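You operate a simulated robot arm through the tools that you are given. There is no shell and no other tool.

You are at the controls of a simulated robot arm. One attempt, no reset.

JOB
Shut the air down: switch off, drain, uncouple the hose, pull the plug.
Fine: off first; gauge at 0 BAR before the blue coupler comes off; coupler into its cup; plug beside its socket.

It is judged by the outcome, as a careful person would: the job done as asked, and still so three seconds after it is handed in. It fails if anything else is knocked over, pushed out of place, dropped, spilled or broken.

ROBOT AND FRAMES
A 7-joint arm with a two-finger parallel gripper, fixed in place. Base frame: the origin is at the foot of the arm, x ahead of it, y to its left, z up. Readings come in m, degrees, newtons and seconds.
Its first joint turns from -166.0 to 166.0 degrees. Payload 3.43 kg.
Tool frame: the origin (TCP) lies between the finger pads and is the grasp point; the fingertips stand 0.03 m ahead of it; z points along the fingers, y is the line along which they close. The gripper opens to 0.094 m. The fingers are 0.028 m wide and 0.01 m thick; the gripper's body (0.05 by 0.096 m) begins 0.055 m behind the TCP.
Orientation is that of the tool frame in the base frame, as a unit quaternion [x, y, z, w]. With the fingers straight down and closing along the base's y, the tool's x points along the base's -x, its y along +y and its z along -z.

CONTROLS
- The arm moves only by the tool servo_tool. Its argument "steps" is a list of rows, each a list of 7 numbers: the finger opening in m, from 0 to 0.094, then the shift along the tool's x, y, z in m, then the turn, a rotation vector about the tool's x, y, z in rad. In form: [[fingers, dx, dy, dz, wx, wy, wz], ...]. A call has 1 to 20 rows; each row shifts and turns the commanded pose from where the row before left it, along the tool's axes as they then stand. Each row takes 0.2 s and may step no farther than 0.05 m and 8.6 degrees from the row before; otherwise, or with a gripper value out of range, the whole call is refused. Where a pose cannot be reached the arm comes as near as it can. A force on the tool above 90 N (or 10 N above the force at the start of the call, whichever is more), or a blocked arm, ends the call early, and 0.2 s more pass. Each finger travels about 0.045 m/s and halts on what it meets, pressing with about 43 N; the grip force reading is that of the motor and also rises with nothing between the fingers. The clock runs only during rows and for 0.2 s after the last one: add rows that do not move to give the fingers time. The reply holds the time, the measured pose of the TCP, the force on the tool along the base axes, the opening and the grip force, in the units named above and with some noise, with the torque about the TCP (base axes, N m) and any sound that the robot's microphone picked up.
- Cameras (640 x 400 px; columns grow to the right, rows downward): "scene" is fixed at [0.0498, -0.5, 1.5586]; the picture's right is [-0.01, -1.00, 0.00], its down [-0.92, 0.01, -0.39] and it looks along [0.39, -0.00, -0.92] (base axes); focal length 294 px, centre (320, 200). "wrist" rides on the gripper at [0.076, 0.014, -0.102] in the tool frame; the picture's right is [-0.18, 0.98, 0.00], its down [-0.75, -0.14, -0.64] and it looks along [-0.63, -0.12, 0.77] (tool axes); focal length 243 px, centre (320, 200). There is no depth. A picture from a camera that has moved, and an enlarged one, comes with that camera's place and axes in the base frame and with its lens.
- camera(camera): a new picture of that camera. It takes no simulated time.
- move_column(by): slides the trunk up (or, below 0, down) by that many m; the arm rides with it, the base frame stays. It gives what a move gives, with no picture.
- enlarge(camera, box): a new picture of the part [left, top, right, bottom] of that camera's present view, enlarged. It takes no simulated time.
- finish_job(): hands the job in; it is judged then, once.

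Nothing tells you positions but the pictures and the camera data. Unless the task says otherwise, let go and move clear before handing in.

The tools are called after ">>>" as name(argument=value, ...) on one line, values as JSON. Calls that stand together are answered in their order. servo_tool: Moves the arm, as the interface text tells. Its arguments: {"type":"object","properties":{"steps":{"type":"array","items":{"type":"array","items":{"type":"number"}}}},"required":["steps"]} The other tools are called the same way: move_column (by) slides the trunk up or down; camera (camera) takes a picture; enlarge (camera, box) takes an enlarged picture of a part of a camera's view; finish_job () hands the job in.

At the start:

```text
clock: 0.0
tool_pos: [0.2918, -0.387, 1.1463]
tcp_rot: [0.001, 1.0, 0.0, 0.0]
wrist_force: [-0.3, 0.7, -0.3]
moment: [0.03, 0.02, 0.01]
grip_width: 0.0943
grasp_force: 0.1
trunk travel left (down, up): [-0.275, 0.215]
```

scene: 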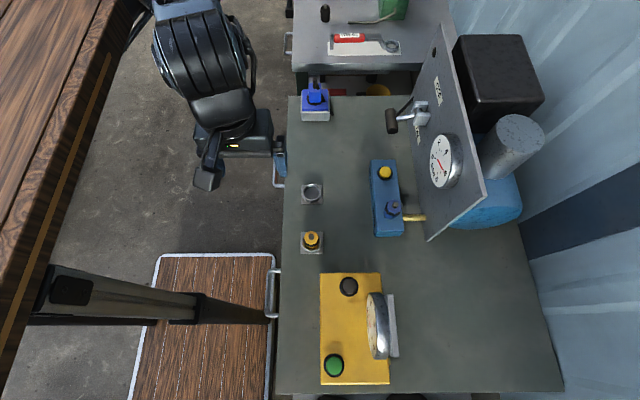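
wrist: 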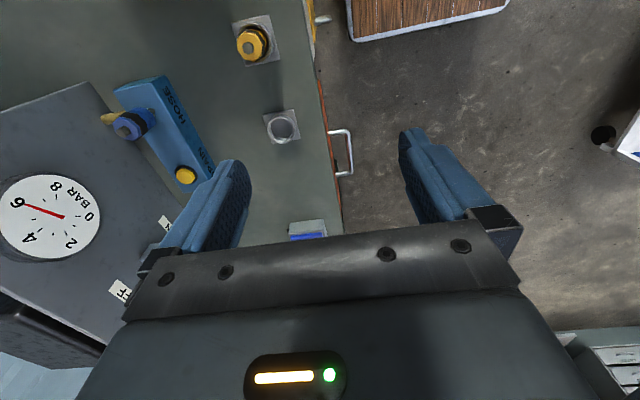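

I see a workbench with a panel that carries a lever switch and a pressure gauge (about 6 BAR), a blue manifold with a yellow button and a blue coupler, two cups, a blue plug, and a yellow box with buttons. I'll take closer views before moving anything.

>>> enlarge(camera="scene", box=[280, 70, 440, 170])

>>> enlarge(camera="scene", box=[340, 140, 500, 240])

>>> enlarge(camera="scene", box=[280, 170, 440, 270])

>>> enlarge(camera="scene", box=[290, 260, 450, 360])

>>> enlarge(camera="wrist", box=[0, 0, 320, 200])

>>> enlarge(camera="scene", box=[290, 300, 450, 400])

```text
4.00 times, centred on (360, 120) of scene
camera zoom: at [0.0498, -0.5, 1.5586], right [-0.01, -1.0, 0.0], down [-0.92, 0.01, -0.39], along [0.39, 0.0, -0.92], focal length 1174 px, centre (160, 520)
```

zoom: 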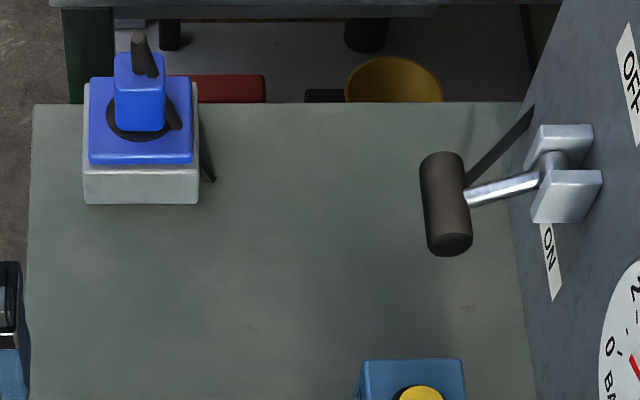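

```text
4.00 times, centred on (420, 190) of scene
camera zoom: at [0.0498, -0.5, 1.5586], right [-0.01, -1.0, 0.0], down [-0.92, 0.01, -0.39], along [0.39, 0.0, -0.92], focal length 1174 px, centre (-80, 240)
```

zoom: 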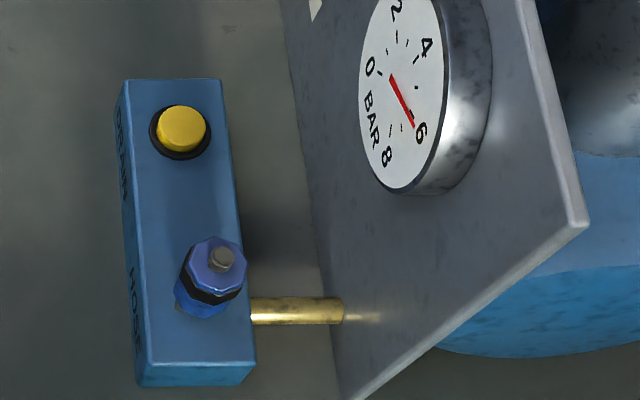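

```text
4.00 times, centred on (360, 220) of scene
camera zoom: at [0.0498, -0.5, 1.5586], right [-0.01, -1.0, 0.0], down [-0.92, 0.01, -0.39], along [0.39, 0.0, -0.92], focal length 1174 px, centre (160, 120)
```

zoom: 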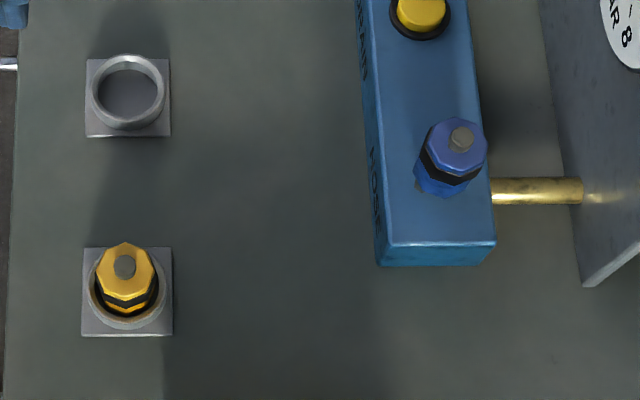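

```text
4.00 times, centred on (370, 310) of scene
camera zoom: at [0.0498, -0.5, 1.5586], right [-0.01, -1.0, 0.0], down [-0.92, 0.01, -0.39], along [0.39, 0.0, -0.92], focal length 1174 px, centre (120, -240)
```

zoom: 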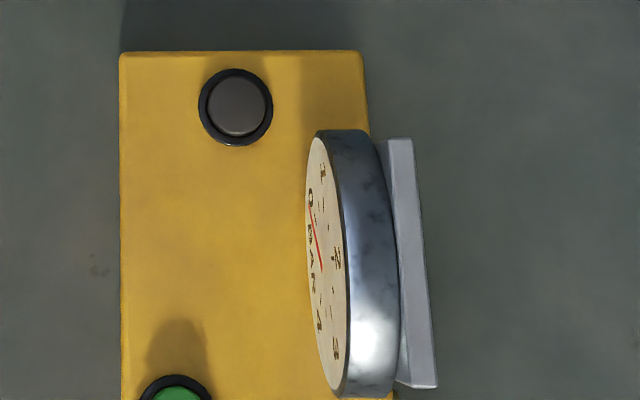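

```text
2.00 times, centred on (160, 100) of wrist
camera zoom: at [0.2162, -0.3745, 1.2467], right [0.18, 0.98, 0.0], down [0.75, -0.14, 0.64], along [0.63, -0.12, -0.77], focal length 485 px, centre (640, 400)
```

zoom: 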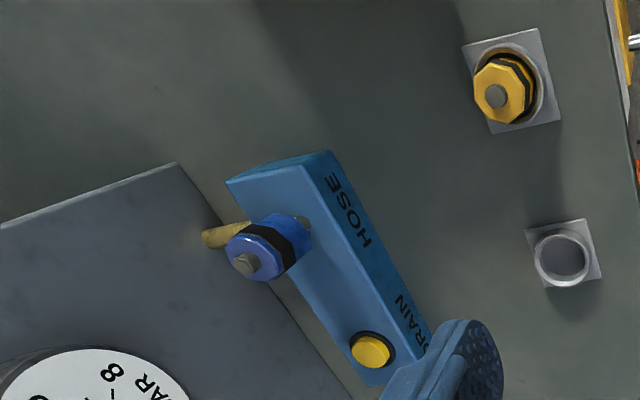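

```text
4.00 times, centred on (370, 350) of scene
camera zoom: at [0.0498, -0.5, 1.5586], right [-0.01, -1.0, 0.0], down [-0.92, 0.01, -0.39], along [0.39, 0.0, -0.92], focal length 1174 px, centre (120, -400)
```

zoom: 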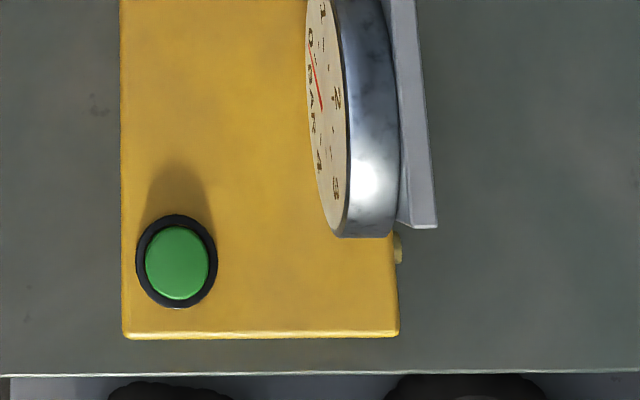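

The bench top is at about z≈0.79. By triangulation I get:
- coupler: (0.31, -0.68, 0.91)
- drain button: (0.43, -0.68, 0.86)
- empty cup: (0.38, -0.48, 0.825)
- lever knob: about (0.55, -0.69, 0.92)
- plug: about (0.67, -0.49)

Next I'll move the wrist camera, staying high, for a second view of the lever and plug.

>>> servo_tool(steps=[[0.094, -0.022, -0.033, 0, 0, 0, 0], [0.094, -0.022, -0.033, 0, 0, 0, 0], [0.094, -0.022, -0.033, 0, 0, 0, 0], [0.094, -0.022, -0.033, 0, 0, 0, 0]])

>>> camera(camera="wrist")

>>> camera(camera="scene")

```text
clock: 1.0
tool_pos: [0.379, -0.5182, 1.1483]
tcp_rot: [0.0, 1.0, 0.0, 0.0]
wrist_force: [0.1, -0.7, -0.2]
moment: [0.0, -0.04, 0.01]
grip_width: 0.0937
grasp_force: 0.0
trunk travel left (down, up): [-0.275, 0.215]
```

```text
taken
camera wrist: at [0.3034, -0.5053, 1.2498], right [0.18, 0.98, 0.0], down [0.75, -0.14, 0.64], along [0.63, -0.12, -0.77], focal length 243 px, centre (320, 200)
```

wrist: 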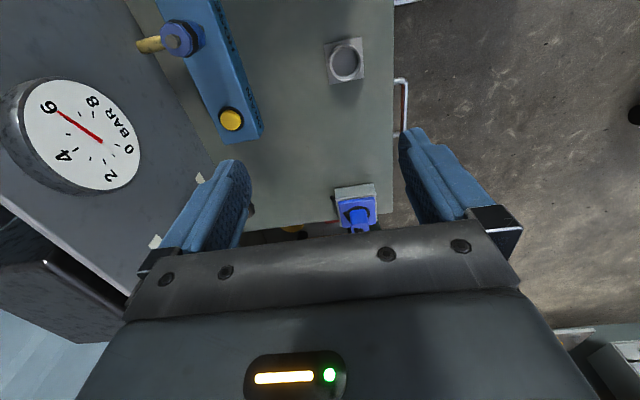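

```text
taken
```

scene: 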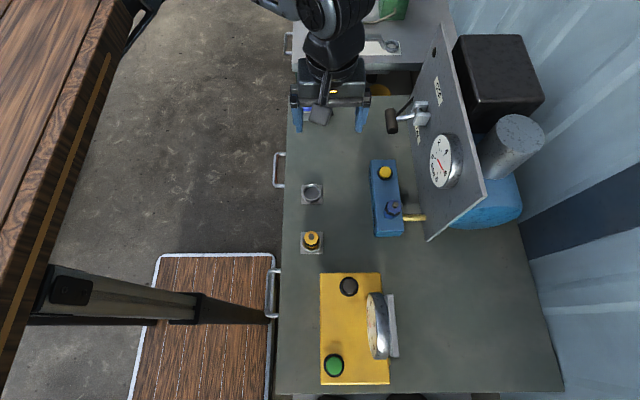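

The lever is hidden behind the left finger. I'll shift toward -y so it shows between the fingers.

>>> servo_tool(steps=[[0.094, 0.012, -0.04, 0, 0, 0, 0], [0.094, 0.012, -0.04, 0, 0, 0, 0], [0.094, 0.012, -0.04, 0, 0, 0, 0]])

>>> camera(camera="wrist")

>>> enlarge(camera="wrist", box=[200, 100, 420, 240])

>>> enlarge(camera="scene", box=[280, 70, 440, 170])

```text
clock: 1.8
tool_pos: [0.3451, -0.6392, 1.1487]
tcp_rot: [-0.001, 1.0, 0.0, 0.0]
wrist_force: [0.3, 0.0, -0.1]
moment: [-0.01, 0.05, 0.0]
grip_width: 0.094
grasp_force: 0.2
trunk travel left (down, up): [-0.275, 0.215]
```

```text
taken
camera wrist: at [0.2698, -0.6261, 1.2498], right [0.18, 0.98, 0.0], down [0.75, -0.14, 0.64], along [0.63, -0.12, -0.77], focal length 243 px, centre (320, 200)
```

wrist: 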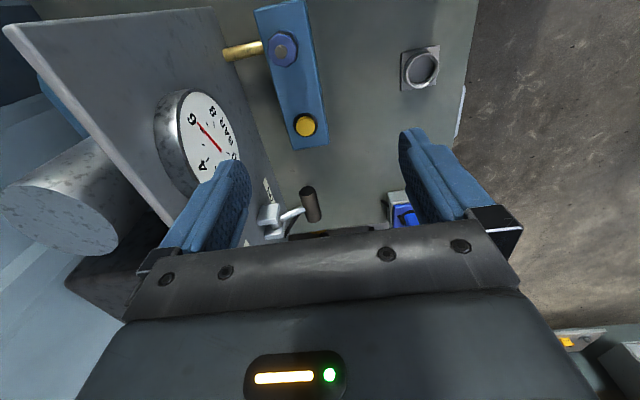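

```text
2.86 times, centred on (310, 170) of wrist
camera zoom: at [0.2698, -0.6261, 1.2498], right [0.18, 0.98, 0.0], down [0.75, -0.14, 0.64], along [0.63, -0.12, -0.77], focal length 693 px, centre (349, 286)
```

zoom: 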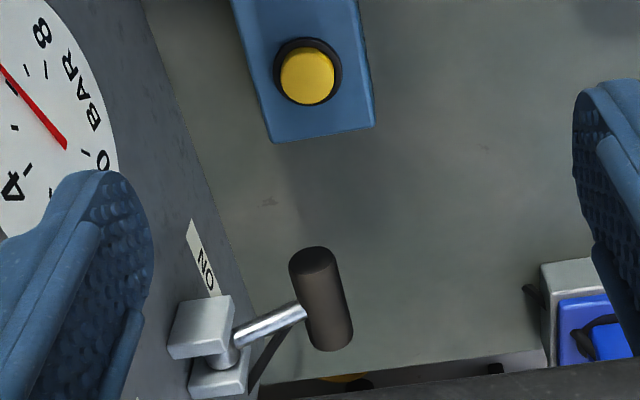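

```text
4.00 times, centred on (360, 120) of scene
camera zoom: at [0.0498, -0.5, 1.5586], right [-0.01, -1.0, 0.0], down [-0.92, 0.01, -0.39], along [0.39, 0.0, -0.92], focal length 1174 px, centre (160, 520)
```

zoom: 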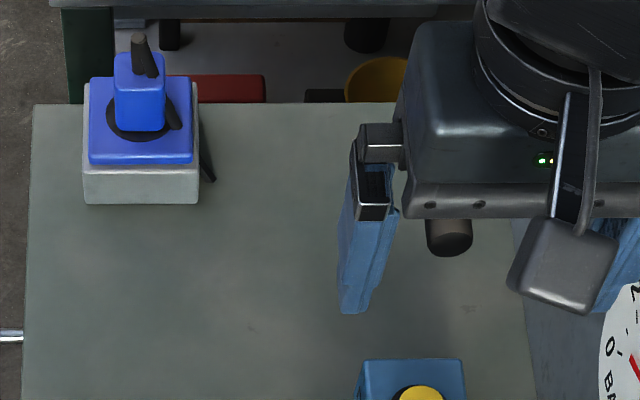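

The lever's T-bar handle runs along x, from about (0.541, -0.702, 0.888) to (0.610, -0.702, 0.888). Its pivot is near (0.575, -0.769, 0.917), with ON below and OFF above. I'll turn the gripper 90° so the fingers close along x on the handle's ends, then move above it.

>>> servo_tool(steps=[[0.094, 0, 0, 0, 0, 0, 0.1428], [0.094, 0, 0, 0, 0, 0, 0.1428], [0.094, 0, 0, 0, 0, 0, 0.1428], [0.094, 0, 0, 0, 0, 0, 0.1428], [0.094, 0, 0, 0, 0, 0, 0.1428], [0.094, 0, 0, 0, 0, 0, 0.1428], [0.094, 0, 0, 0, 0, 0, 0.1428], [0.094, 0, 0, 0, 0, 0, 0.1428], [0.094, 0, 0, 0, 0, 0, 0.1428], [0.094, 0, 0, 0, 0, 0, 0.1428], [0.094, 0, 0, 0, 0, 0, 0.1428]])

>>> camera(camera="wrist")

>>> camera(camera="scene")

```text
clock: 4.2
tool_pos: [0.3431, -0.6382, 1.1446]
tcp_rot: [0.708, 0.707, 0.0, 0.0]
wrist_force: [-0.9, 0.2, -0.2]
moment: [-0.01, 0.0, 0.0]
grip_width: 0.0939
grasp_force: 0.1
trunk travel left (down, up): [-0.275, 0.215]
```

```text
taken
camera wrist: at [0.3595, -0.5644, 1.2465], right [0.98, -0.19, 0.0], down [-0.14, -0.75, 0.64], along [-0.12, -0.63, -0.77], focal length 243 px, centre (320, 200)
```

wrist: 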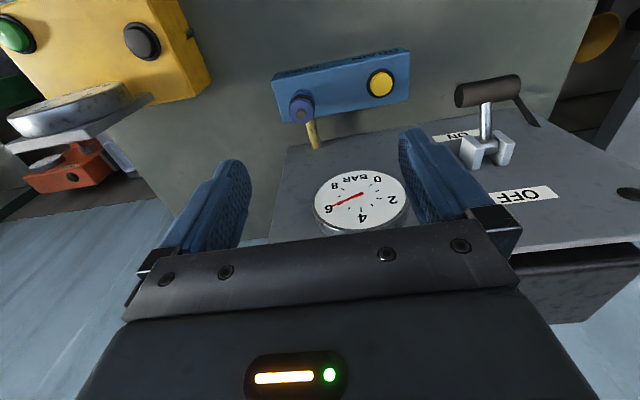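

```text
taken
```

scene: 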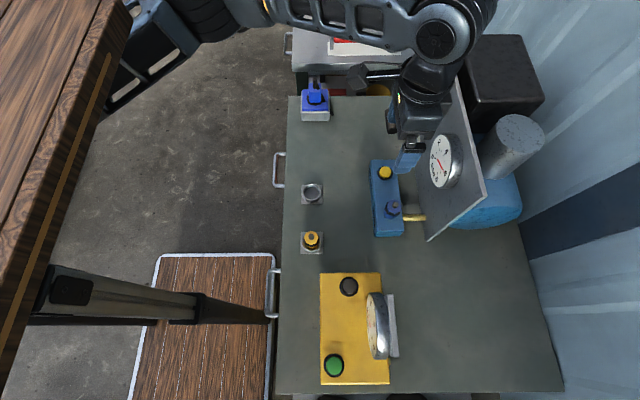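

Good view of the panel. I'll zoom in on the lever to refine its position.

>>> enlarge(camera="wrist", box=[420, 40, 600, 220])

```text
2.22 times, centred on (510, 130) of wrist
camera zoom: at [0.3595, -0.5644, 1.2465], right [0.98, -0.19, 0.0], down [-0.14, -0.75, 0.64], along [-0.12, -0.63, -0.77], focal length 539 px, centre (-102, 356)
```

zoom: 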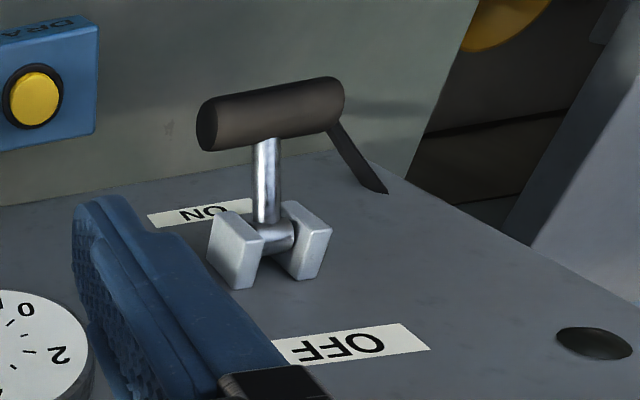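

The handle centre comes out at about (0.572, -0.704, 0.888). I'll move above it and check before descending.

>>> servo_tool(steps=[[0.094, -0.011, 0.0382, 0, 0, 0, 0], [0.094, -0.011, 0.0382, 0, 0, 0, 0], [0.094, -0.011, 0.0382, 0, 0, 0, 0], [0.094, -0.011, 0.0382, 0, 0, 0, 0], [0.094, -0.011, 0.0382, 0, 0, 0, 0], [0.094, -0.011, 0.0382, 0, 0, 0, 0], [0.094, 0, 0, 0.03, 0, 0, 0], [0.094, 0, 0, 0.03, 0, 0, 0], [0.094, 0, 0, 0, 0, 0, 0]])

>>> camera(camera="wrist")

>>> camera(camera="scene")

```text
clock: 6.2
tool_pos: [0.4991, -0.6811, 1.0872]
tcp_rot: [0.706, 0.708, 0.0, 0.0]
wrist_force: [0.2, -0.2, -0.2]
moment: [-0.01, 0.02, -0.01]
grip_width: 0.0941
grasp_force: 0.1
out of reach, approached as far as the arm can: row 5, 6
trunk travel left (down, up): [-0.275, 0.215]
```

```text
taken
camera wrist: at [0.5132, -0.6067, 1.1882], right [0.98, -0.18, 0.0], down [-0.14, -0.75, 0.64], along [-0.12, -0.63, -0.77], focal length 243 px, centre (320, 200)
```

wrist: 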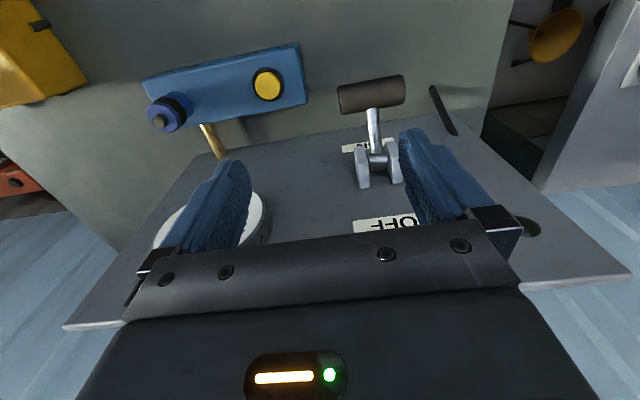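

```text
taken
```

scene: 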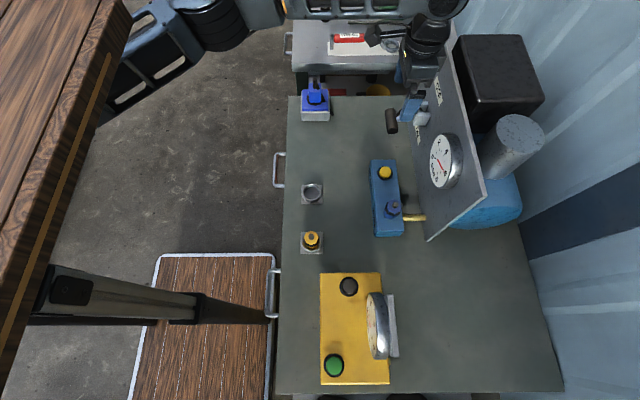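

The arm reached its limit at that height. I'll descend first to about z=1.0, which still clears the handle, then continue outwards.

>>> servo_tool(steps=[[0.094, 0, 0, 0.03, 0, 0, 0], [0.094, 0, 0, 0.03, 0, 0, 0], [0.094, 0, 0, 0.02, 0, 0, 0], [0.094, -0.006, 0.025, 0, 0, 0, 0], [0.094, -0.007, 0.025, 0, 0, 0, 0], [0.094, -0.006, 0.02, 0, 0, 0, 0], [0.094, 0, 0, 0, 0, 0, 0]])

>>> camera(camera="wrist")

>>> camera(camera="scene")

```text
clock: 7.8
tool_pos: [0.5209, -0.69, 1.0079]
tcp_rot: [0.706, 0.708, 0.0, 0.0]
wrist_force: [-0.2, -0.6, -0.7]
moment: [0.0, 0.02, 0.03]
grip_width: 0.094
grasp_force: 0.1
out of reach, approached as far as the arm can: row 5, 6
trunk travel left (down, up): [-0.275, 0.215]
```

```text
taken
camera wrist: at [0.5367, -0.6146, 1.1082], right [0.98, -0.18, 0.0], down [-0.14, -0.75, 0.64], along [-0.12, -0.63, -0.77], focal length 243 px, centre (320, 200)
```

wrist: 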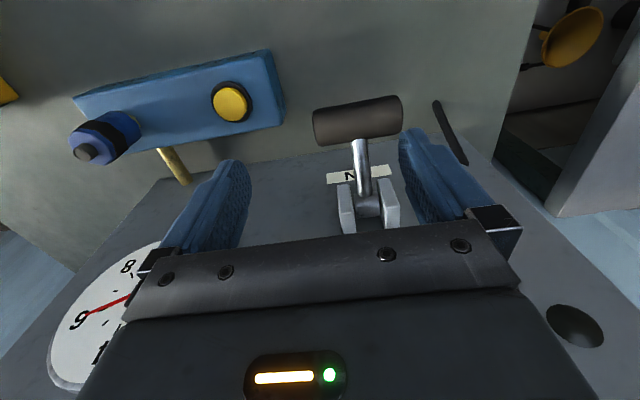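

```text
taken
```

scene: 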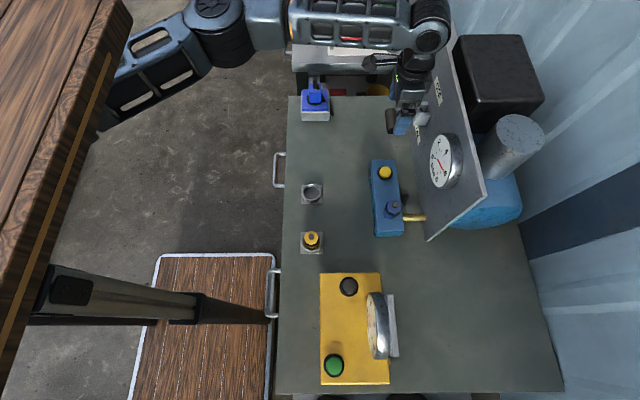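

The reach is limited with the tool straight down here. I'll back off a little and tilt the tool about 40°, pointing down toward the panel. That brings the wrist closer to the base, so the arm should then reach the handle.

>>> servo_tool(steps=[[0.094, 0.04, 0, 0, 0, 0, 0], [0.094, 0, 0, 0, 0, -0.14, 0], [0.094, 0, 0, 0, 0, -0.14, 0], [0.094, 0, 0, 0, 0, -0.14, 0], [0.094, 0, 0, 0, 0, -0.14, 0], [0.094, 0, 0, 0, 0, -0.14, 0], [0.094, 0, 0, 0, 0, 0, 0]])

>>> camera(camera="wrist")

>>> camera(camera="scene")

```text
clock: 9.4
tool_pos: [0.5215, -0.6495, 1.0075]
tcp_rot: [0.663, 0.664, -0.244, 0.243]
wrist_force: [-0.1, -0.1, 0.2]
moment: [-0.03, -0.03, -0.01]
grip_width: 0.0942
grasp_force: 0.1
trunk travel left (down, up): [-0.275, 0.215]
```

```text
taken
camera wrist: at [0.5373, -0.5264, 1.0351], right [0.98, -0.14, 0.12], down [-0.14, -0.16, 0.98], along [-0.12, -0.98, -0.18], focal length 243 px, centre (320, 200)
```

wrist: 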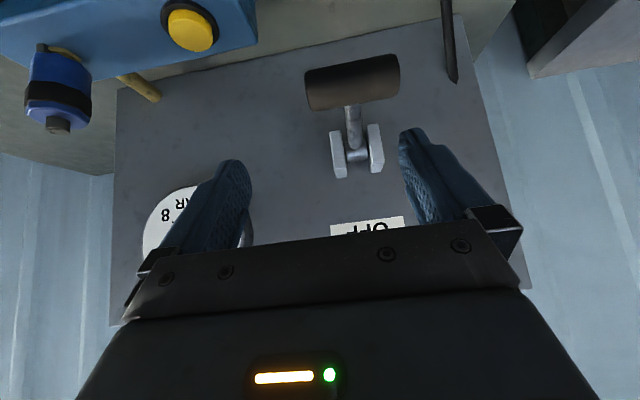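

```text
taken
```

scene: 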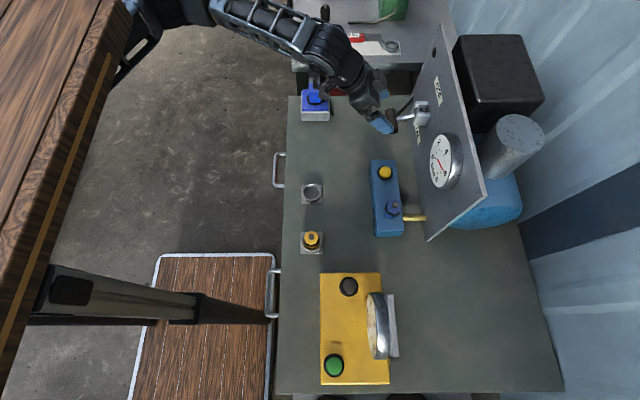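

The tilt works. I'll zoom in to re-measure the handle from here.

>>> enlarge(camera="wrist", box=[260, 20, 480, 220])

>>> enlarge(camera="scene", box=[340, 60, 460, 160])

```text
2.00 times, centred on (370, 120) of wrist
camera zoom: at [0.5373, -0.5264, 1.0351], right [0.98, -0.14, 0.12], down [-0.14, -0.16, 0.98], along [-0.12, -0.98, -0.18], focal length 485 px, centre (220, 360)
```

zoom: 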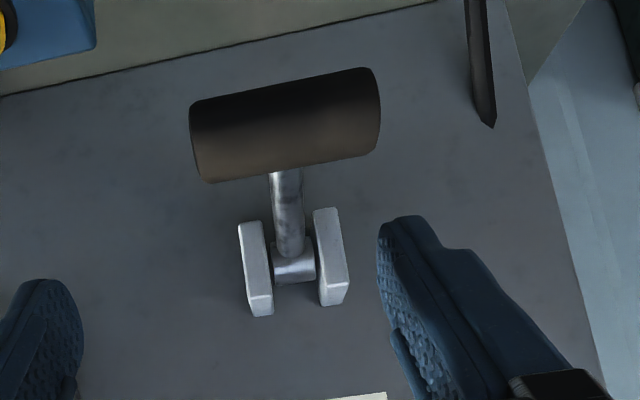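

```text
4.00 times, centred on (400, 110) of scene
camera zoom: at [0.0498, -0.5, 1.5586], right [-0.01, -1.0, 0.0], down [-0.92, 0.01, -0.39], along [0.39, 0.0, -0.92], focal length 1174 px, centre (0, 560)
```

zoom: 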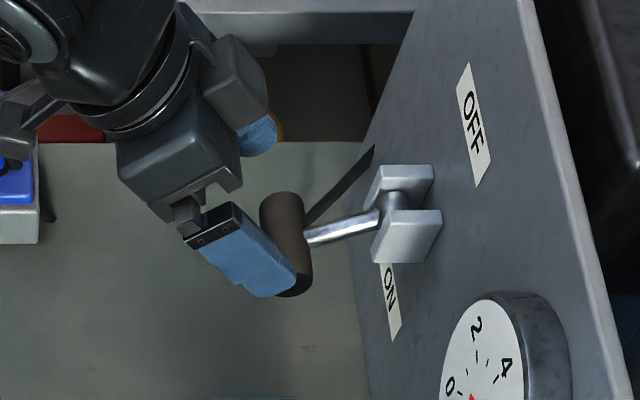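

With a much better baseline, the handle runs from (0.518, -0.693, 0.919) to (0.583, -0.694, 0.920). The pivot is at about (0.551, -0.758, 0.948). I'll align with it and advance along the tool axis with the fingers open.

>>> servo_tool(steps=[[0.094, 0.0117, 0.0145, 0, 0, 0, 0], [0.094, 0.0117, 0.0145, 0, 0, 0, 0], [0.094, 0, 0, 0.02, 0, 0, 0], [0.094, 0, 0, 0.02, 0, 0, 0], [0.094, 0, 0, 0, 0, 0, 0]])

>>> camera(camera="wrist")

>>> enlarge(camera="scene", box=[340, 60, 460, 160])

```text
clock: 10.6
tool_pos: [0.5502, -0.6575, 0.9608]
tcp_rot: [0.664, 0.664, -0.242, 0.242]
wrist_force: [-0.4, -0.2, 0.0]
moment: [-0.02, -0.01, 0.05]
grip_width: 0.0943
grasp_force: 0.1
trunk travel left (down, up): [-0.275, 0.215]
```

```text
taken
camera wrist: at [0.565, -0.5335, 0.9892], right [0.98, -0.14, 0.12], down [-0.14, -0.16, 0.98], along [-0.12, -0.98, -0.18], focal length 243 px, centre (320, 200)
```

wrist: 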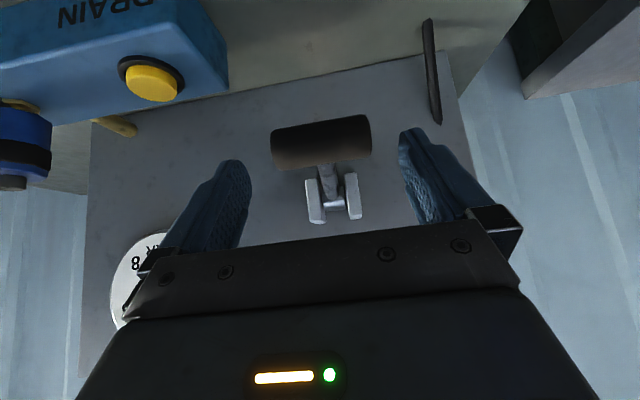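

```text
4.00 times, centred on (400, 110) of scene
camera zoom: at [0.0498, -0.5, 1.5586], right [-0.01, -1.0, 0.0], down [-0.92, 0.01, -0.39], along [0.39, 0.0, -0.92], focal length 1174 px, centre (0, 560)
```

zoom: 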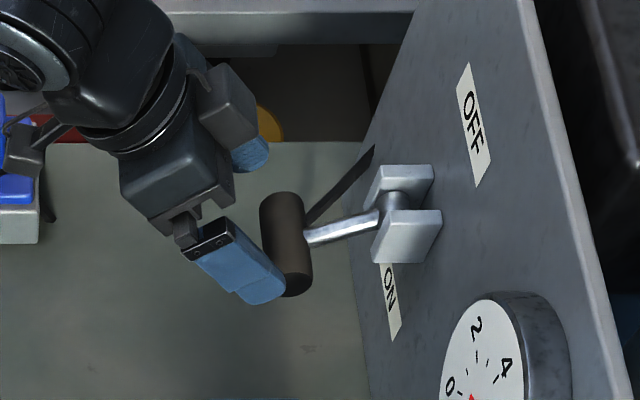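

The handle is centred between the fingers. I'll advance the remaining distance and close.

>>> servo_tool(steps=[[0.094, 0, 0, 0.017, 0, 0, 0], [0.094, 0, 0, 0.017, 0, 0, 0], [0.094, 0, 0, 0.015, 0, 0, 0], [0.094, 0, 0, 0, 0, 0, 0], [0.05, 0, 0, 0, 0, 0, 0], [0.05, 0, 0, 0, 0, 0, 0], [0.05, 0, 0, 0, 0, 0, 0], [0.05, 0, 0, 0, 0, 0, 0]])

>>> camera(camera="wrist")

>>> enlarge(camera="scene", box=[340, 60, 460, 160])

```text
clock: 12.4
tool_pos: [0.5488, -0.6882, 0.9249]
tcp_rot: [0.664, 0.664, -0.242, 0.243]
wrist_force: [-4.2, -0.9, -1.9]
moment: [0.14, 0.0, -0.08]
grip_width: 0.0724
grasp_force: 45.4
trunk travel left (down, up): [-0.275, 0.215]
```

```text
taken
camera wrist: at [0.5655, -0.5653, 0.9519], right [0.98, -0.14, 0.12], down [-0.14, -0.16, 0.98], along [-0.12, -0.98, -0.18], focal length 243 px, centre (320, 200)
```

wrist: 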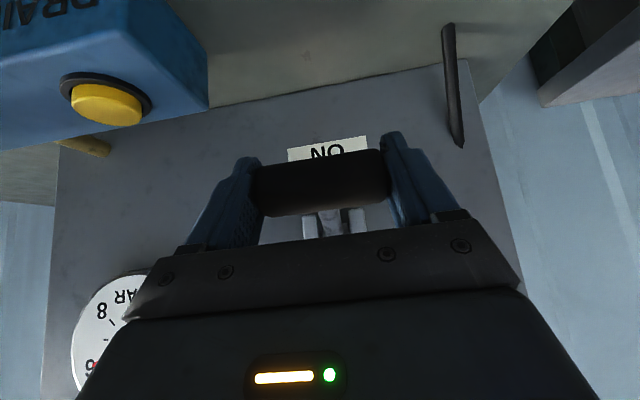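

```text
4.00 times, centred on (400, 110) of scene
camera zoom: at [0.0498, -0.5, 1.5586], right [-0.01, -1.0, 0.0], down [-0.92, 0.01, -0.39], along [0.39, 0.0, -0.92], focal length 1174 px, centre (0, 560)
```

zoom: 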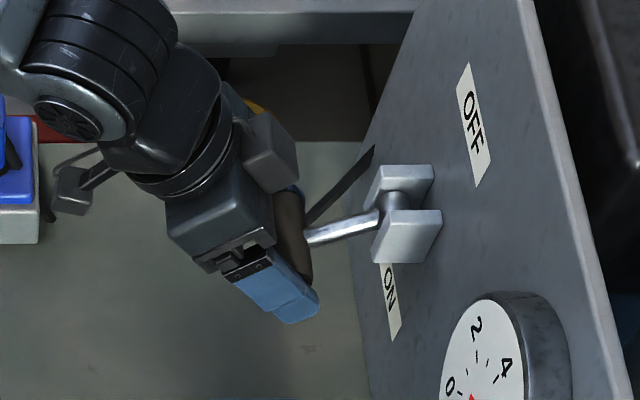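

I have the handle's ends gripped. Next I'll swing it up along its arc toward OFF, watching the forces.

>>> servo_tool(steps=[[0.05, -0.0034, 0, -0.0091, 0, 0, 0], [0.05, -0.0046, 0, -0.0086, 0, 0, 0], [0.05, -0.0058, 0, -0.008, 0, 0, 0]])

>>> enlarge(camera="scene", box=[340, 60, 460, 160])

```text
clock: 13.2
tool_pos: [0.5498, -0.6835, 0.9536]
tcp_rot: [0.664, 0.664, -0.243, 0.242]
wrist_force: [-9.1, -12.9, -14.0]
moment: [0.83, -0.22, 0.2]
grip_width: 0.0722
grasp_force: 38.4
trunk travel left (down, up): [-0.275, 0.215]
```

```text
4.00 times, centred on (400, 110) of scene
camera zoom: at [0.0498, -0.5, 1.5586], right [-0.01, -1.0, 0.0], down [-0.92, 0.01, -0.39], along [0.39, 0.0, -0.92], focal length 1174 px, centre (0, 560)
```

zoom: 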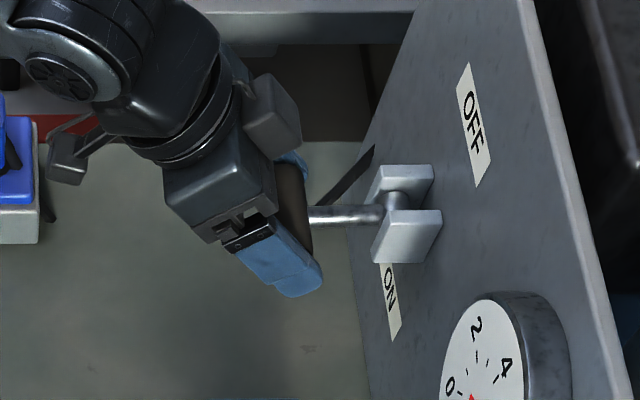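

The handle is following. I'll continue the arc upward, easing a little toward the panel.

>>> servo_tool(steps=[[0.05, -0.0076, 0, -0.0063, 0, 0, 0], [0.05, -0.0084, 0, -0.0053, 0, 0, 0], [0.05, -0.0092, 0, -0.0042, 0, 0, 0]])

>>> enlarge(camera="scene", box=[340, 60, 460, 160])

>>> camera(camera="wrist")

```text
clock: 14.0
tool_pos: [0.5504, -0.6889, 0.9806]
tcp_rot: [0.664, 0.665, -0.242, 0.243]
wrist_force: [-14.6, 31.7, -7.3]
moment: [1.26, -0.13, -0.01]
grip_width: 0.0722
grasp_force: 45.3
trunk travel left (down, up): [-0.275, 0.215]
```

```text
4.00 times, centred on (400, 110) of scene
camera zoom: at [0.0498, -0.5, 1.5586], right [-0.01, -1.0, 0.0], down [-0.92, 0.01, -0.39], along [0.39, 0.0, -0.92], focal length 1174 px, centre (0, 560)
```

zoom: 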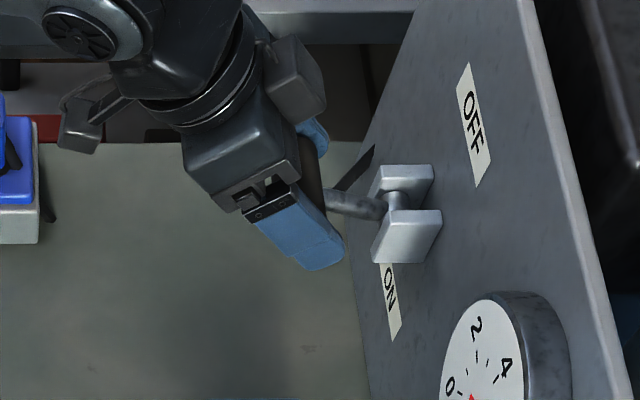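

```text
taken
camera wrist: at [0.5653, -0.5668, 1.0092], right [0.98, -0.14, 0.12], down [-0.14, -0.16, 0.98], along [-0.12, -0.98, -0.18], focal length 243 px, centre (320, 200)
```

wrist: 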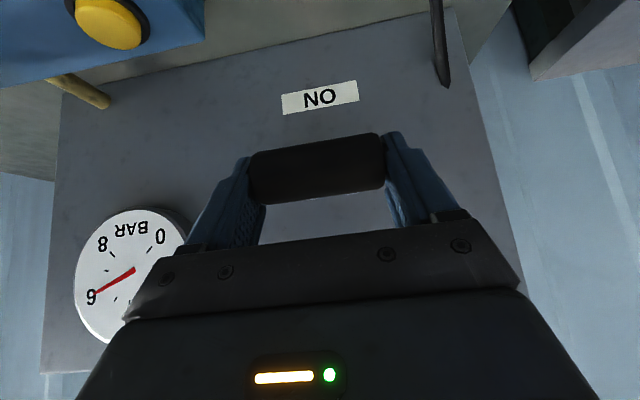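

The lever is past horizontal. I'll relax the inward push and go a bit further up to feel for the end stop.

>>> servo_tool(steps=[[0.05, -0.0029, 0, -0.008, 0, 0, 0], [0.05, -0.0067, 0, -0.0048, 0, 0, 0]])

>>> enlarge(camera="scene", box=[340, 60, 460, 160])

```text
clock: 14.6
tool_pos: [0.5501, -0.6929, 0.9927]
tcp_rot: [0.665, 0.664, -0.242, 0.241]
wrist_force: [-9.0, -25.8, -44.3]
moment: [-0.6, -0.37, 0.53]
grip_width: 0.0719
grasp_force: 45.3
trunk travel left (down, up): [-0.275, 0.215]
```

```text
4.00 times, centred on (400, 110) of scene
camera zoom: at [0.0498, -0.5, 1.5586], right [-0.01, -1.0, 0.0], down [-0.92, 0.01, -0.39], along [0.39, 0.0, -0.92], focal length 1174 px, centre (0, 560)
```

zoom: 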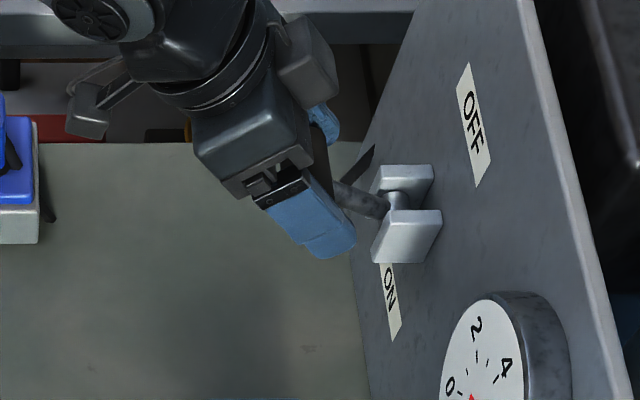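

There's no hard stop yet: most of that force is me pulling radially. I'll follow the arc a bit further with some inward correction.

>>> servo_tool(steps=[[0.05, -0.0105, 0, 0, 0, 0, 0], [0.05, -0.0099, 0, -0.0014, 0, 0, 0]])

>>> enlarge(camera="scene", box=[340, 60, 460, 160])

>>> camera(camera="wrist")

```text
clock: 15.2
tool_pos: [0.5557, -0.7076, 1.0188]
tcp_rot: [0.662, 0.664, -0.245, 0.249]
wrist_force: [0.7, 0.0, 0.2]
moment: [0.01, 0.05, -0.01]
grip_width: 0.0502
grasp_force: 0.1
trunk travel left (down, up): [-0.275, 0.215]
```

```text
4.00 times, centred on (400, 110) of scene
camera zoom: at [0.0498, -0.5, 1.5586], right [-0.01, -1.0, 0.0], down [-0.92, 0.01, -0.39], along [0.39, 0.0, -0.92], focal length 1174 px, centre (0, 560)
```

zoom: 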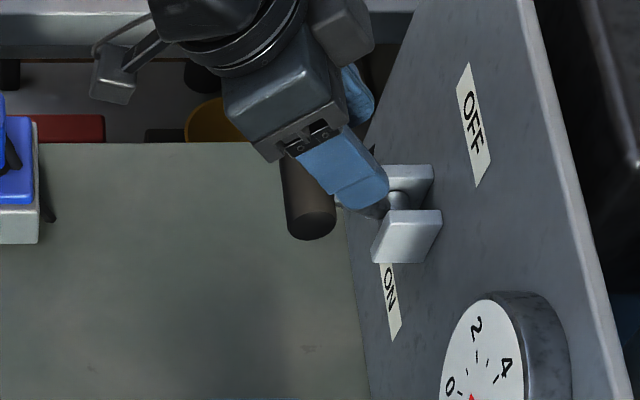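

```text
taken
camera wrist: at [0.5696, -0.5837, 1.0452], right [0.98, -0.13, 0.12], down [-0.14, -0.15, 0.98], along [-0.11, -0.98, -0.17], focal length 243 px, centre (320, 200)
```

wrist: 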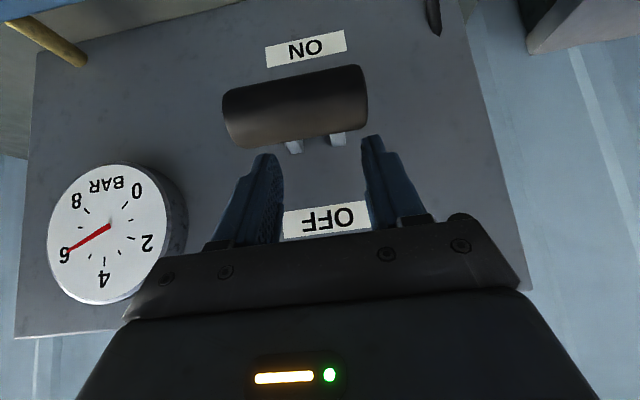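

The fingers slipped off at the top of the travel, and the lever now sits about 25° above horizontal, mirrored from ON. I'll lift clear and check its position.

>>> servo_tool(steps=[[0.05, -0.0129, 0, -0.0153, 0, 0, 0], [0.05, -0.0129, 0, -0.0153, 0, 0, 0], [0.05, 0.015, 0, -0.0383, 0, 0, 0], [0.05, 0.015, 0, -0.0383, 0, 0, 0], [0.05, 0, 0, 0, 0, 0, 0]])

>>> camera(camera="wrist")

>>> enlarge(camera="scene", box=[340, 60, 460, 160])

>>> enlarge(camera="scene", box=[340, 120, 500, 240])

```text
clock: 16.4
tool_pos: [0.5509, -0.6324, 1.089]
tcp_rot: [0.663, 0.665, -0.242, 0.243]
wrist_force: [0.7, -0.2, 0.1]
moment: [-0.03, -0.02, 0.02]
grip_width: 0.05
grasp_force: 0.1
trunk travel left (down, up): [-0.275, 0.215]
```

```text
taken
camera wrist: at [0.5662, -0.5098, 1.118], right [0.98, -0.14, 0.12], down [-0.14, -0.16, 0.98], along [-0.12, -0.98, -0.18], focal length 243 px, centre (320, 200)
```

wrist: 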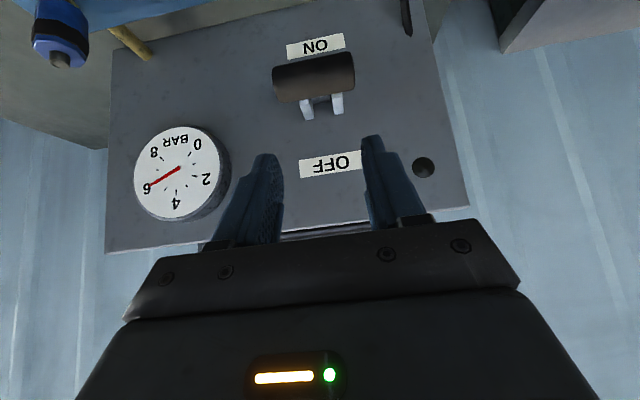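

```text
4.00 times, centred on (400, 110) of scene
camera zoom: at [0.0498, -0.5, 1.5586], right [-0.01, -1.0, 0.0], down [-0.92, 0.01, -0.39], along [0.39, 0.0, -0.92], focal length 1174 px, centre (0, 560)
```

zoom: 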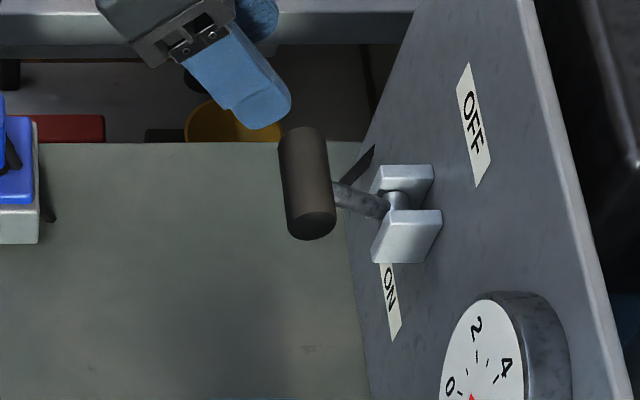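

```text
3.33 times, centred on (420, 180) of scene
camera zoom: at [0.0498, -0.5, 1.5586], right [-0.01, -1.0, 0.0], down [-0.92, 0.01, -0.39], along [0.39, 0.0, -0.92], focal length 979 px, centre (-13, 267)
```

zoom: 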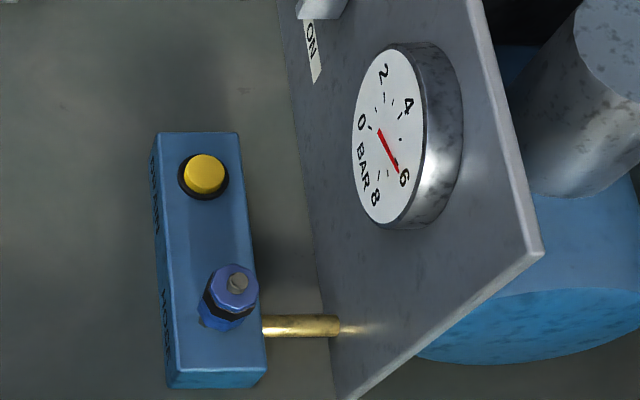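

The lever sits at +25°, mirrored from its ON position of -24°. To be sure it's fully at the OFF stop before draining, I'll close the fingers and nudge the handle gently upward from below.

>>> servo_tool(steps=[[0.0, 0.03, 0, 0, 0, 0, 0], [0.0, 0.0285, 0, 0, 0, 0, 0], [0.0, 0, 0, 0.03, 0, 0, 0], [0.0, 0, 0, 0.03, 0, 0, 0], [0.0, 0, 0, 0.03, 0, 0, 0], [0.0, 0, 0, 0.0215, 0, 0, 0], [0.0, 0, 0, 0, 0, 0, 0]])

>>> camera(camera="wrist")

>>> enlarge(camera="scene", box=[340, 60, 460, 160])

```text
clock: 18.0
tool_pos: [0.5513, -0.6601, 0.9647]
tcp_rot: [0.664, 0.664, -0.242, 0.242]
wrist_force: [-0.7, 0.1, 0.4]
moment: [-0.01, 0.04, -0.03]
grip_width: 0.0001
grasp_force: 33.0
trunk travel left (down, up): [-0.275, 0.215]
```

```text
taken
camera wrist: at [0.5663, -0.5378, 0.9936], right [0.98, -0.14, 0.12], down [-0.14, -0.16, 0.98], along [-0.12, -0.98, -0.18], focal length 243 px, centre (320, 200)
```

wrist: 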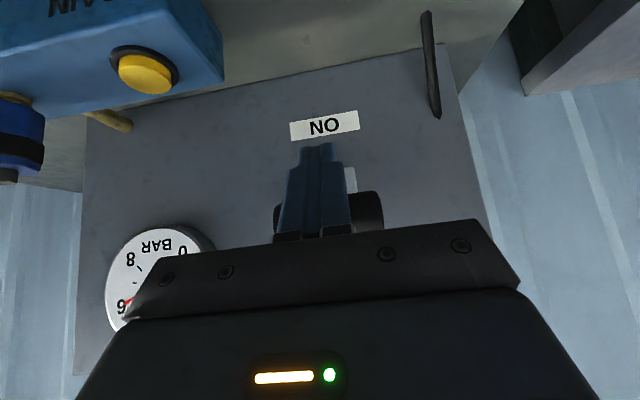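

```text
4.00 times, centred on (400, 110) of scene
camera zoom: at [0.0498, -0.5, 1.5586], right [-0.01, -1.0, 0.0], down [-0.92, 0.01, -0.39], along [0.39, 0.0, -0.92], focal length 1174 px, centre (0, 560)
```

zoom: 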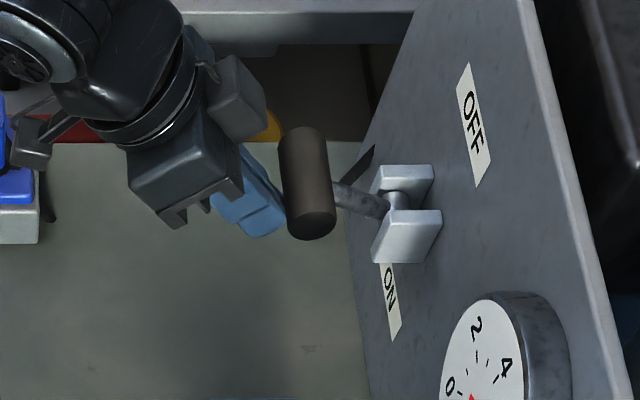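

The fingers are just below the handle. I'll push in small increments and watch the force.

>>> servo_tool(steps=[[0.0, -0.003, 0, 0, 0, 0, 0], [0.0, -0.003, 0, 0, 0, 0, 0], [0.0, -0.002, 0, 0, 0, 0, 0], [0.0, -0.002, 0, 0, 0, 0, 0]])

>>> enlarge(camera="scene", box=[340, 60, 460, 160])

```text
clock: 19.0
tool_pos: [0.55, -0.6638, 0.9705]
tcp_rot: [0.665, 0.666, -0.24, 0.239]
wrist_force: [-9.1, 46.4, -12.8]
moment: [0.28, -0.04, -0.29]
grip_width: 0.0
grasp_force: 33.0
trunk travel left (down, up): [-0.275, 0.215]
```

```text
4.00 times, centred on (400, 110) of scene
camera zoom: at [0.0498, -0.5, 1.5586], right [-0.01, -1.0, 0.0], down [-0.92, 0.01, -0.39], along [0.39, 0.0, -0.92], focal length 1174 px, centre (0, 560)
```

zoom: 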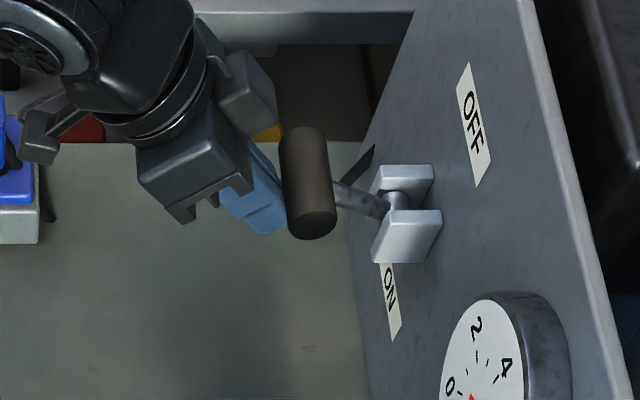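

The push met a hard stop (about 46 N) and the lever did not move, so it is fully OFF. I'll retreat, bring the tool upright and go above the drain button at about (0.431, -0.678, 0.855).

>>> servo_tool(steps=[[0.0, 0.03, 0, 0, 0, 0, 0], [0.0, 0, 0, -0.04, 0, 0, 0], [0.0, 0, 0, -0.04, 0, 0, 0], [0.0, 0, 0, -0.02, 0, 0.14, 0], [0.0, 0, 0, 0, 0, 0.14, 0], [0.0, 0, 0, 0, 0, 0.14, 0], [0.0, 0, 0, 0, 0, 0.14, 0], [0.0, 0, 0, 0, 0, 0.14, 0], [0.0, 0, 0, 0, 0, 0, 0]])

>>> camera(camera="wrist")

>>> enlarge(camera="scene", box=[340, 60, 460, 160])

```text
clock: 21.0
tool_pos: [0.5528, -0.5797, 1.0309]
tcp_rot: [0.707, 0.708, 0.001, 0.0]
wrist_force: [-0.1, -0.3, -0.7]
moment: [-0.03, -0.03, 0.03]
grip_width: 0.0001
grasp_force: 33.0
trunk travel left (down, up): [-0.275, 0.215]
```

```text
taken
camera wrist: at [0.5667, -0.5057, 1.1327], right [0.98, -0.18, 0.0], down [-0.14, -0.75, 0.64], along [-0.12, -0.63, -0.77], focal length 243 px, centre (320, 200)
```

wrist: 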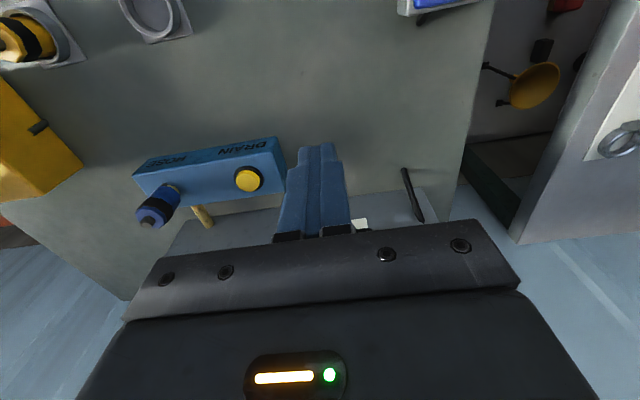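

```text
4.00 times, centred on (400, 110) of scene
camera zoom: at [0.0498, -0.5, 1.5586], right [-0.01, -1.0, 0.0], down [-0.92, 0.01, -0.39], along [0.39, 0.0, -0.92], focal length 1174 px, centre (0, 560)
```

zoom: 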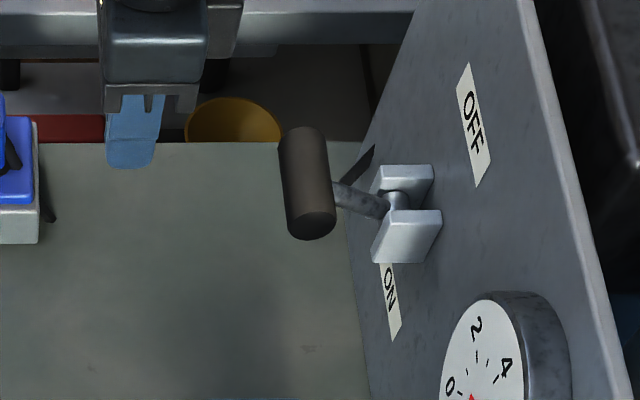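

The lever stays at OFF. I'll move above the drain button now.

>>> servo_tool(steps=[[0.0, -0.0245, -0.0302, 0, 0, 0, 0], [0.0, -0.0245, -0.0302, 0, 0, 0, 0], [0.0, -0.0245, -0.0302, 0, 0, 0, 0], [0.0, -0.0245, -0.0302, 0, 0, 0, 0], [0.0, 0, 0, 0.03, 0, 0, 0], [0.0, 0, 0, 0.03, 0, 0, 0], [0.0, 0, 0, 0.02, 0, 0, 0], [0.0, 0, 0, 0, 0, 0, 0]])

>>> camera(camera="wrist")

>>> enlarge(camera="scene", box=[340, 110, 500, 240])

```text
clock: 22.8
tool_pos: [0.43, -0.6781, 0.9505]
tcp_rot: [0.707, 0.707, 0.0, 0.0]
wrist_force: [-0.5, 0.6, -0.3]
moment: [0.01, 0.01, -0.02]
grip_width: 0.0
grasp_force: 33.0
trunk travel left (down, up): [-0.275, 0.215]
```

```text
taken
camera wrist: at [0.4451, -0.6038, 1.0525], right [0.98, -0.18, 0.0], down [-0.14, -0.75, 0.64], along [-0.12, -0.63, -0.77], focal length 243 px, centre (320, 200)
```

wrist: 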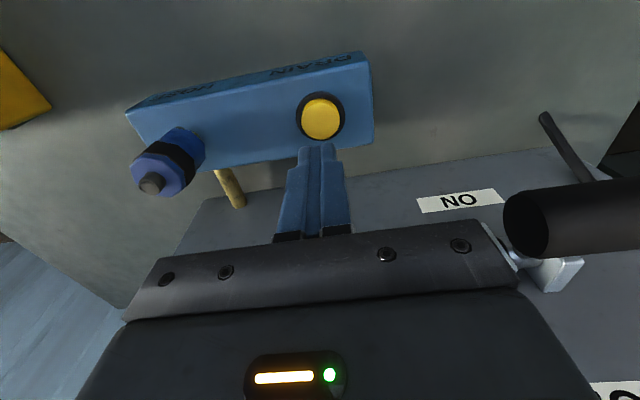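

```text
3.08 times, centred on (420, 175) of scene
camera zoom: at [0.0498, -0.5, 1.5586], right [-0.01, -1.0, 0.0], down [-0.92, 0.01, -0.39], along [0.39, 0.0, -0.92], focal length 903 px, centre (12, 277)
```

zoom: 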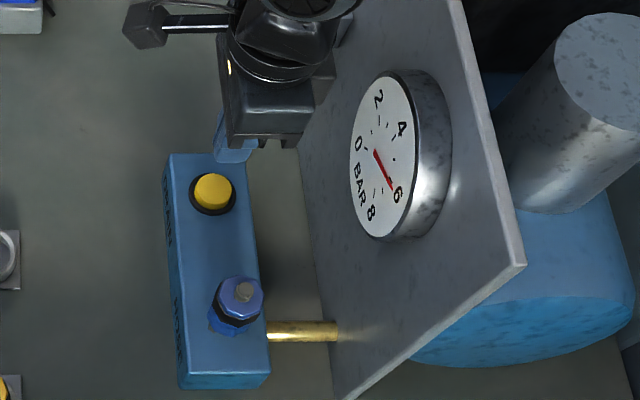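

Directly above the button. I'll descend and press in small steps.

>>> servo_tool(steps=[[0.0, 0, -0.0005, 0.025, 0, 0, 0], [0.0, 0, 0, 0.025, 0, 0, 0], [0.0, 0, 0, 0.006, 0, 0, 0], [0.0, 0, 0, 0, 0, 0, 0]])

>>> camera(camera="wrist")

>>> enlarge(camera="scene", box=[340, 110, 500, 240])

```text
clock: 23.8
tool_pos: [0.4301, -0.6776, 0.8953]
tcp_rot: [0.706, 0.708, 0.0, 0.0]
wrist_force: [-0.4, 1.1, -0.1]
moment: [0.04, 0.01, -0.02]
grip_width: 0.0
grasp_force: 32.8
trunk travel left (down, up): [-0.275, 0.215]
```

```text
taken
camera wrist: at [0.4444, -0.6035, 0.9963], right [0.98, -0.18, 0.0], down [-0.14, -0.75, 0.64], along [-0.12, -0.63, -0.77], focal length 243 px, centre (320, 200)
```

wrist: 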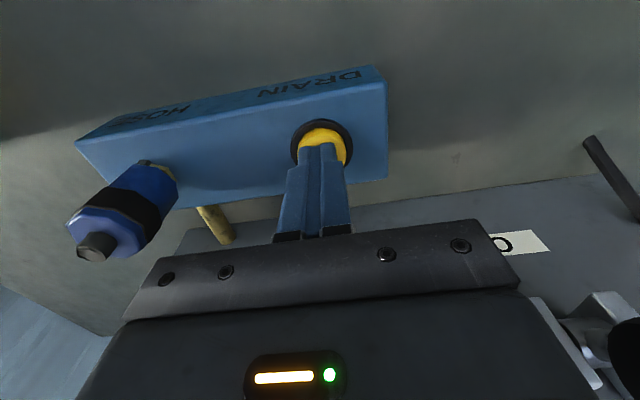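

```text
3.08 times, centred on (420, 175) of scene
camera zoom: at [0.0498, -0.5, 1.5586], right [-0.01, -1.0, 0.0], down [-0.92, 0.01, -0.39], along [0.39, 0.0, -0.92], focal length 903 px, centre (12, 277)
```

zoom: 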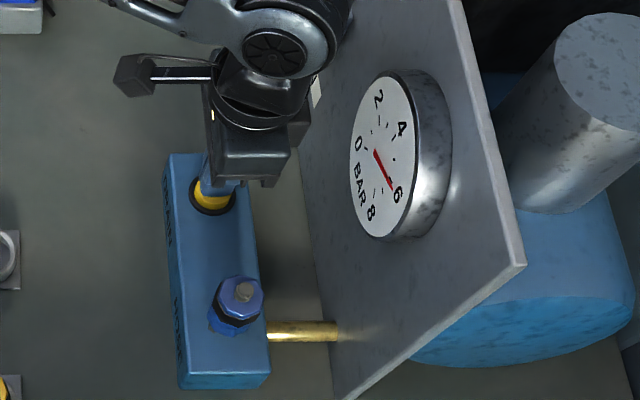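

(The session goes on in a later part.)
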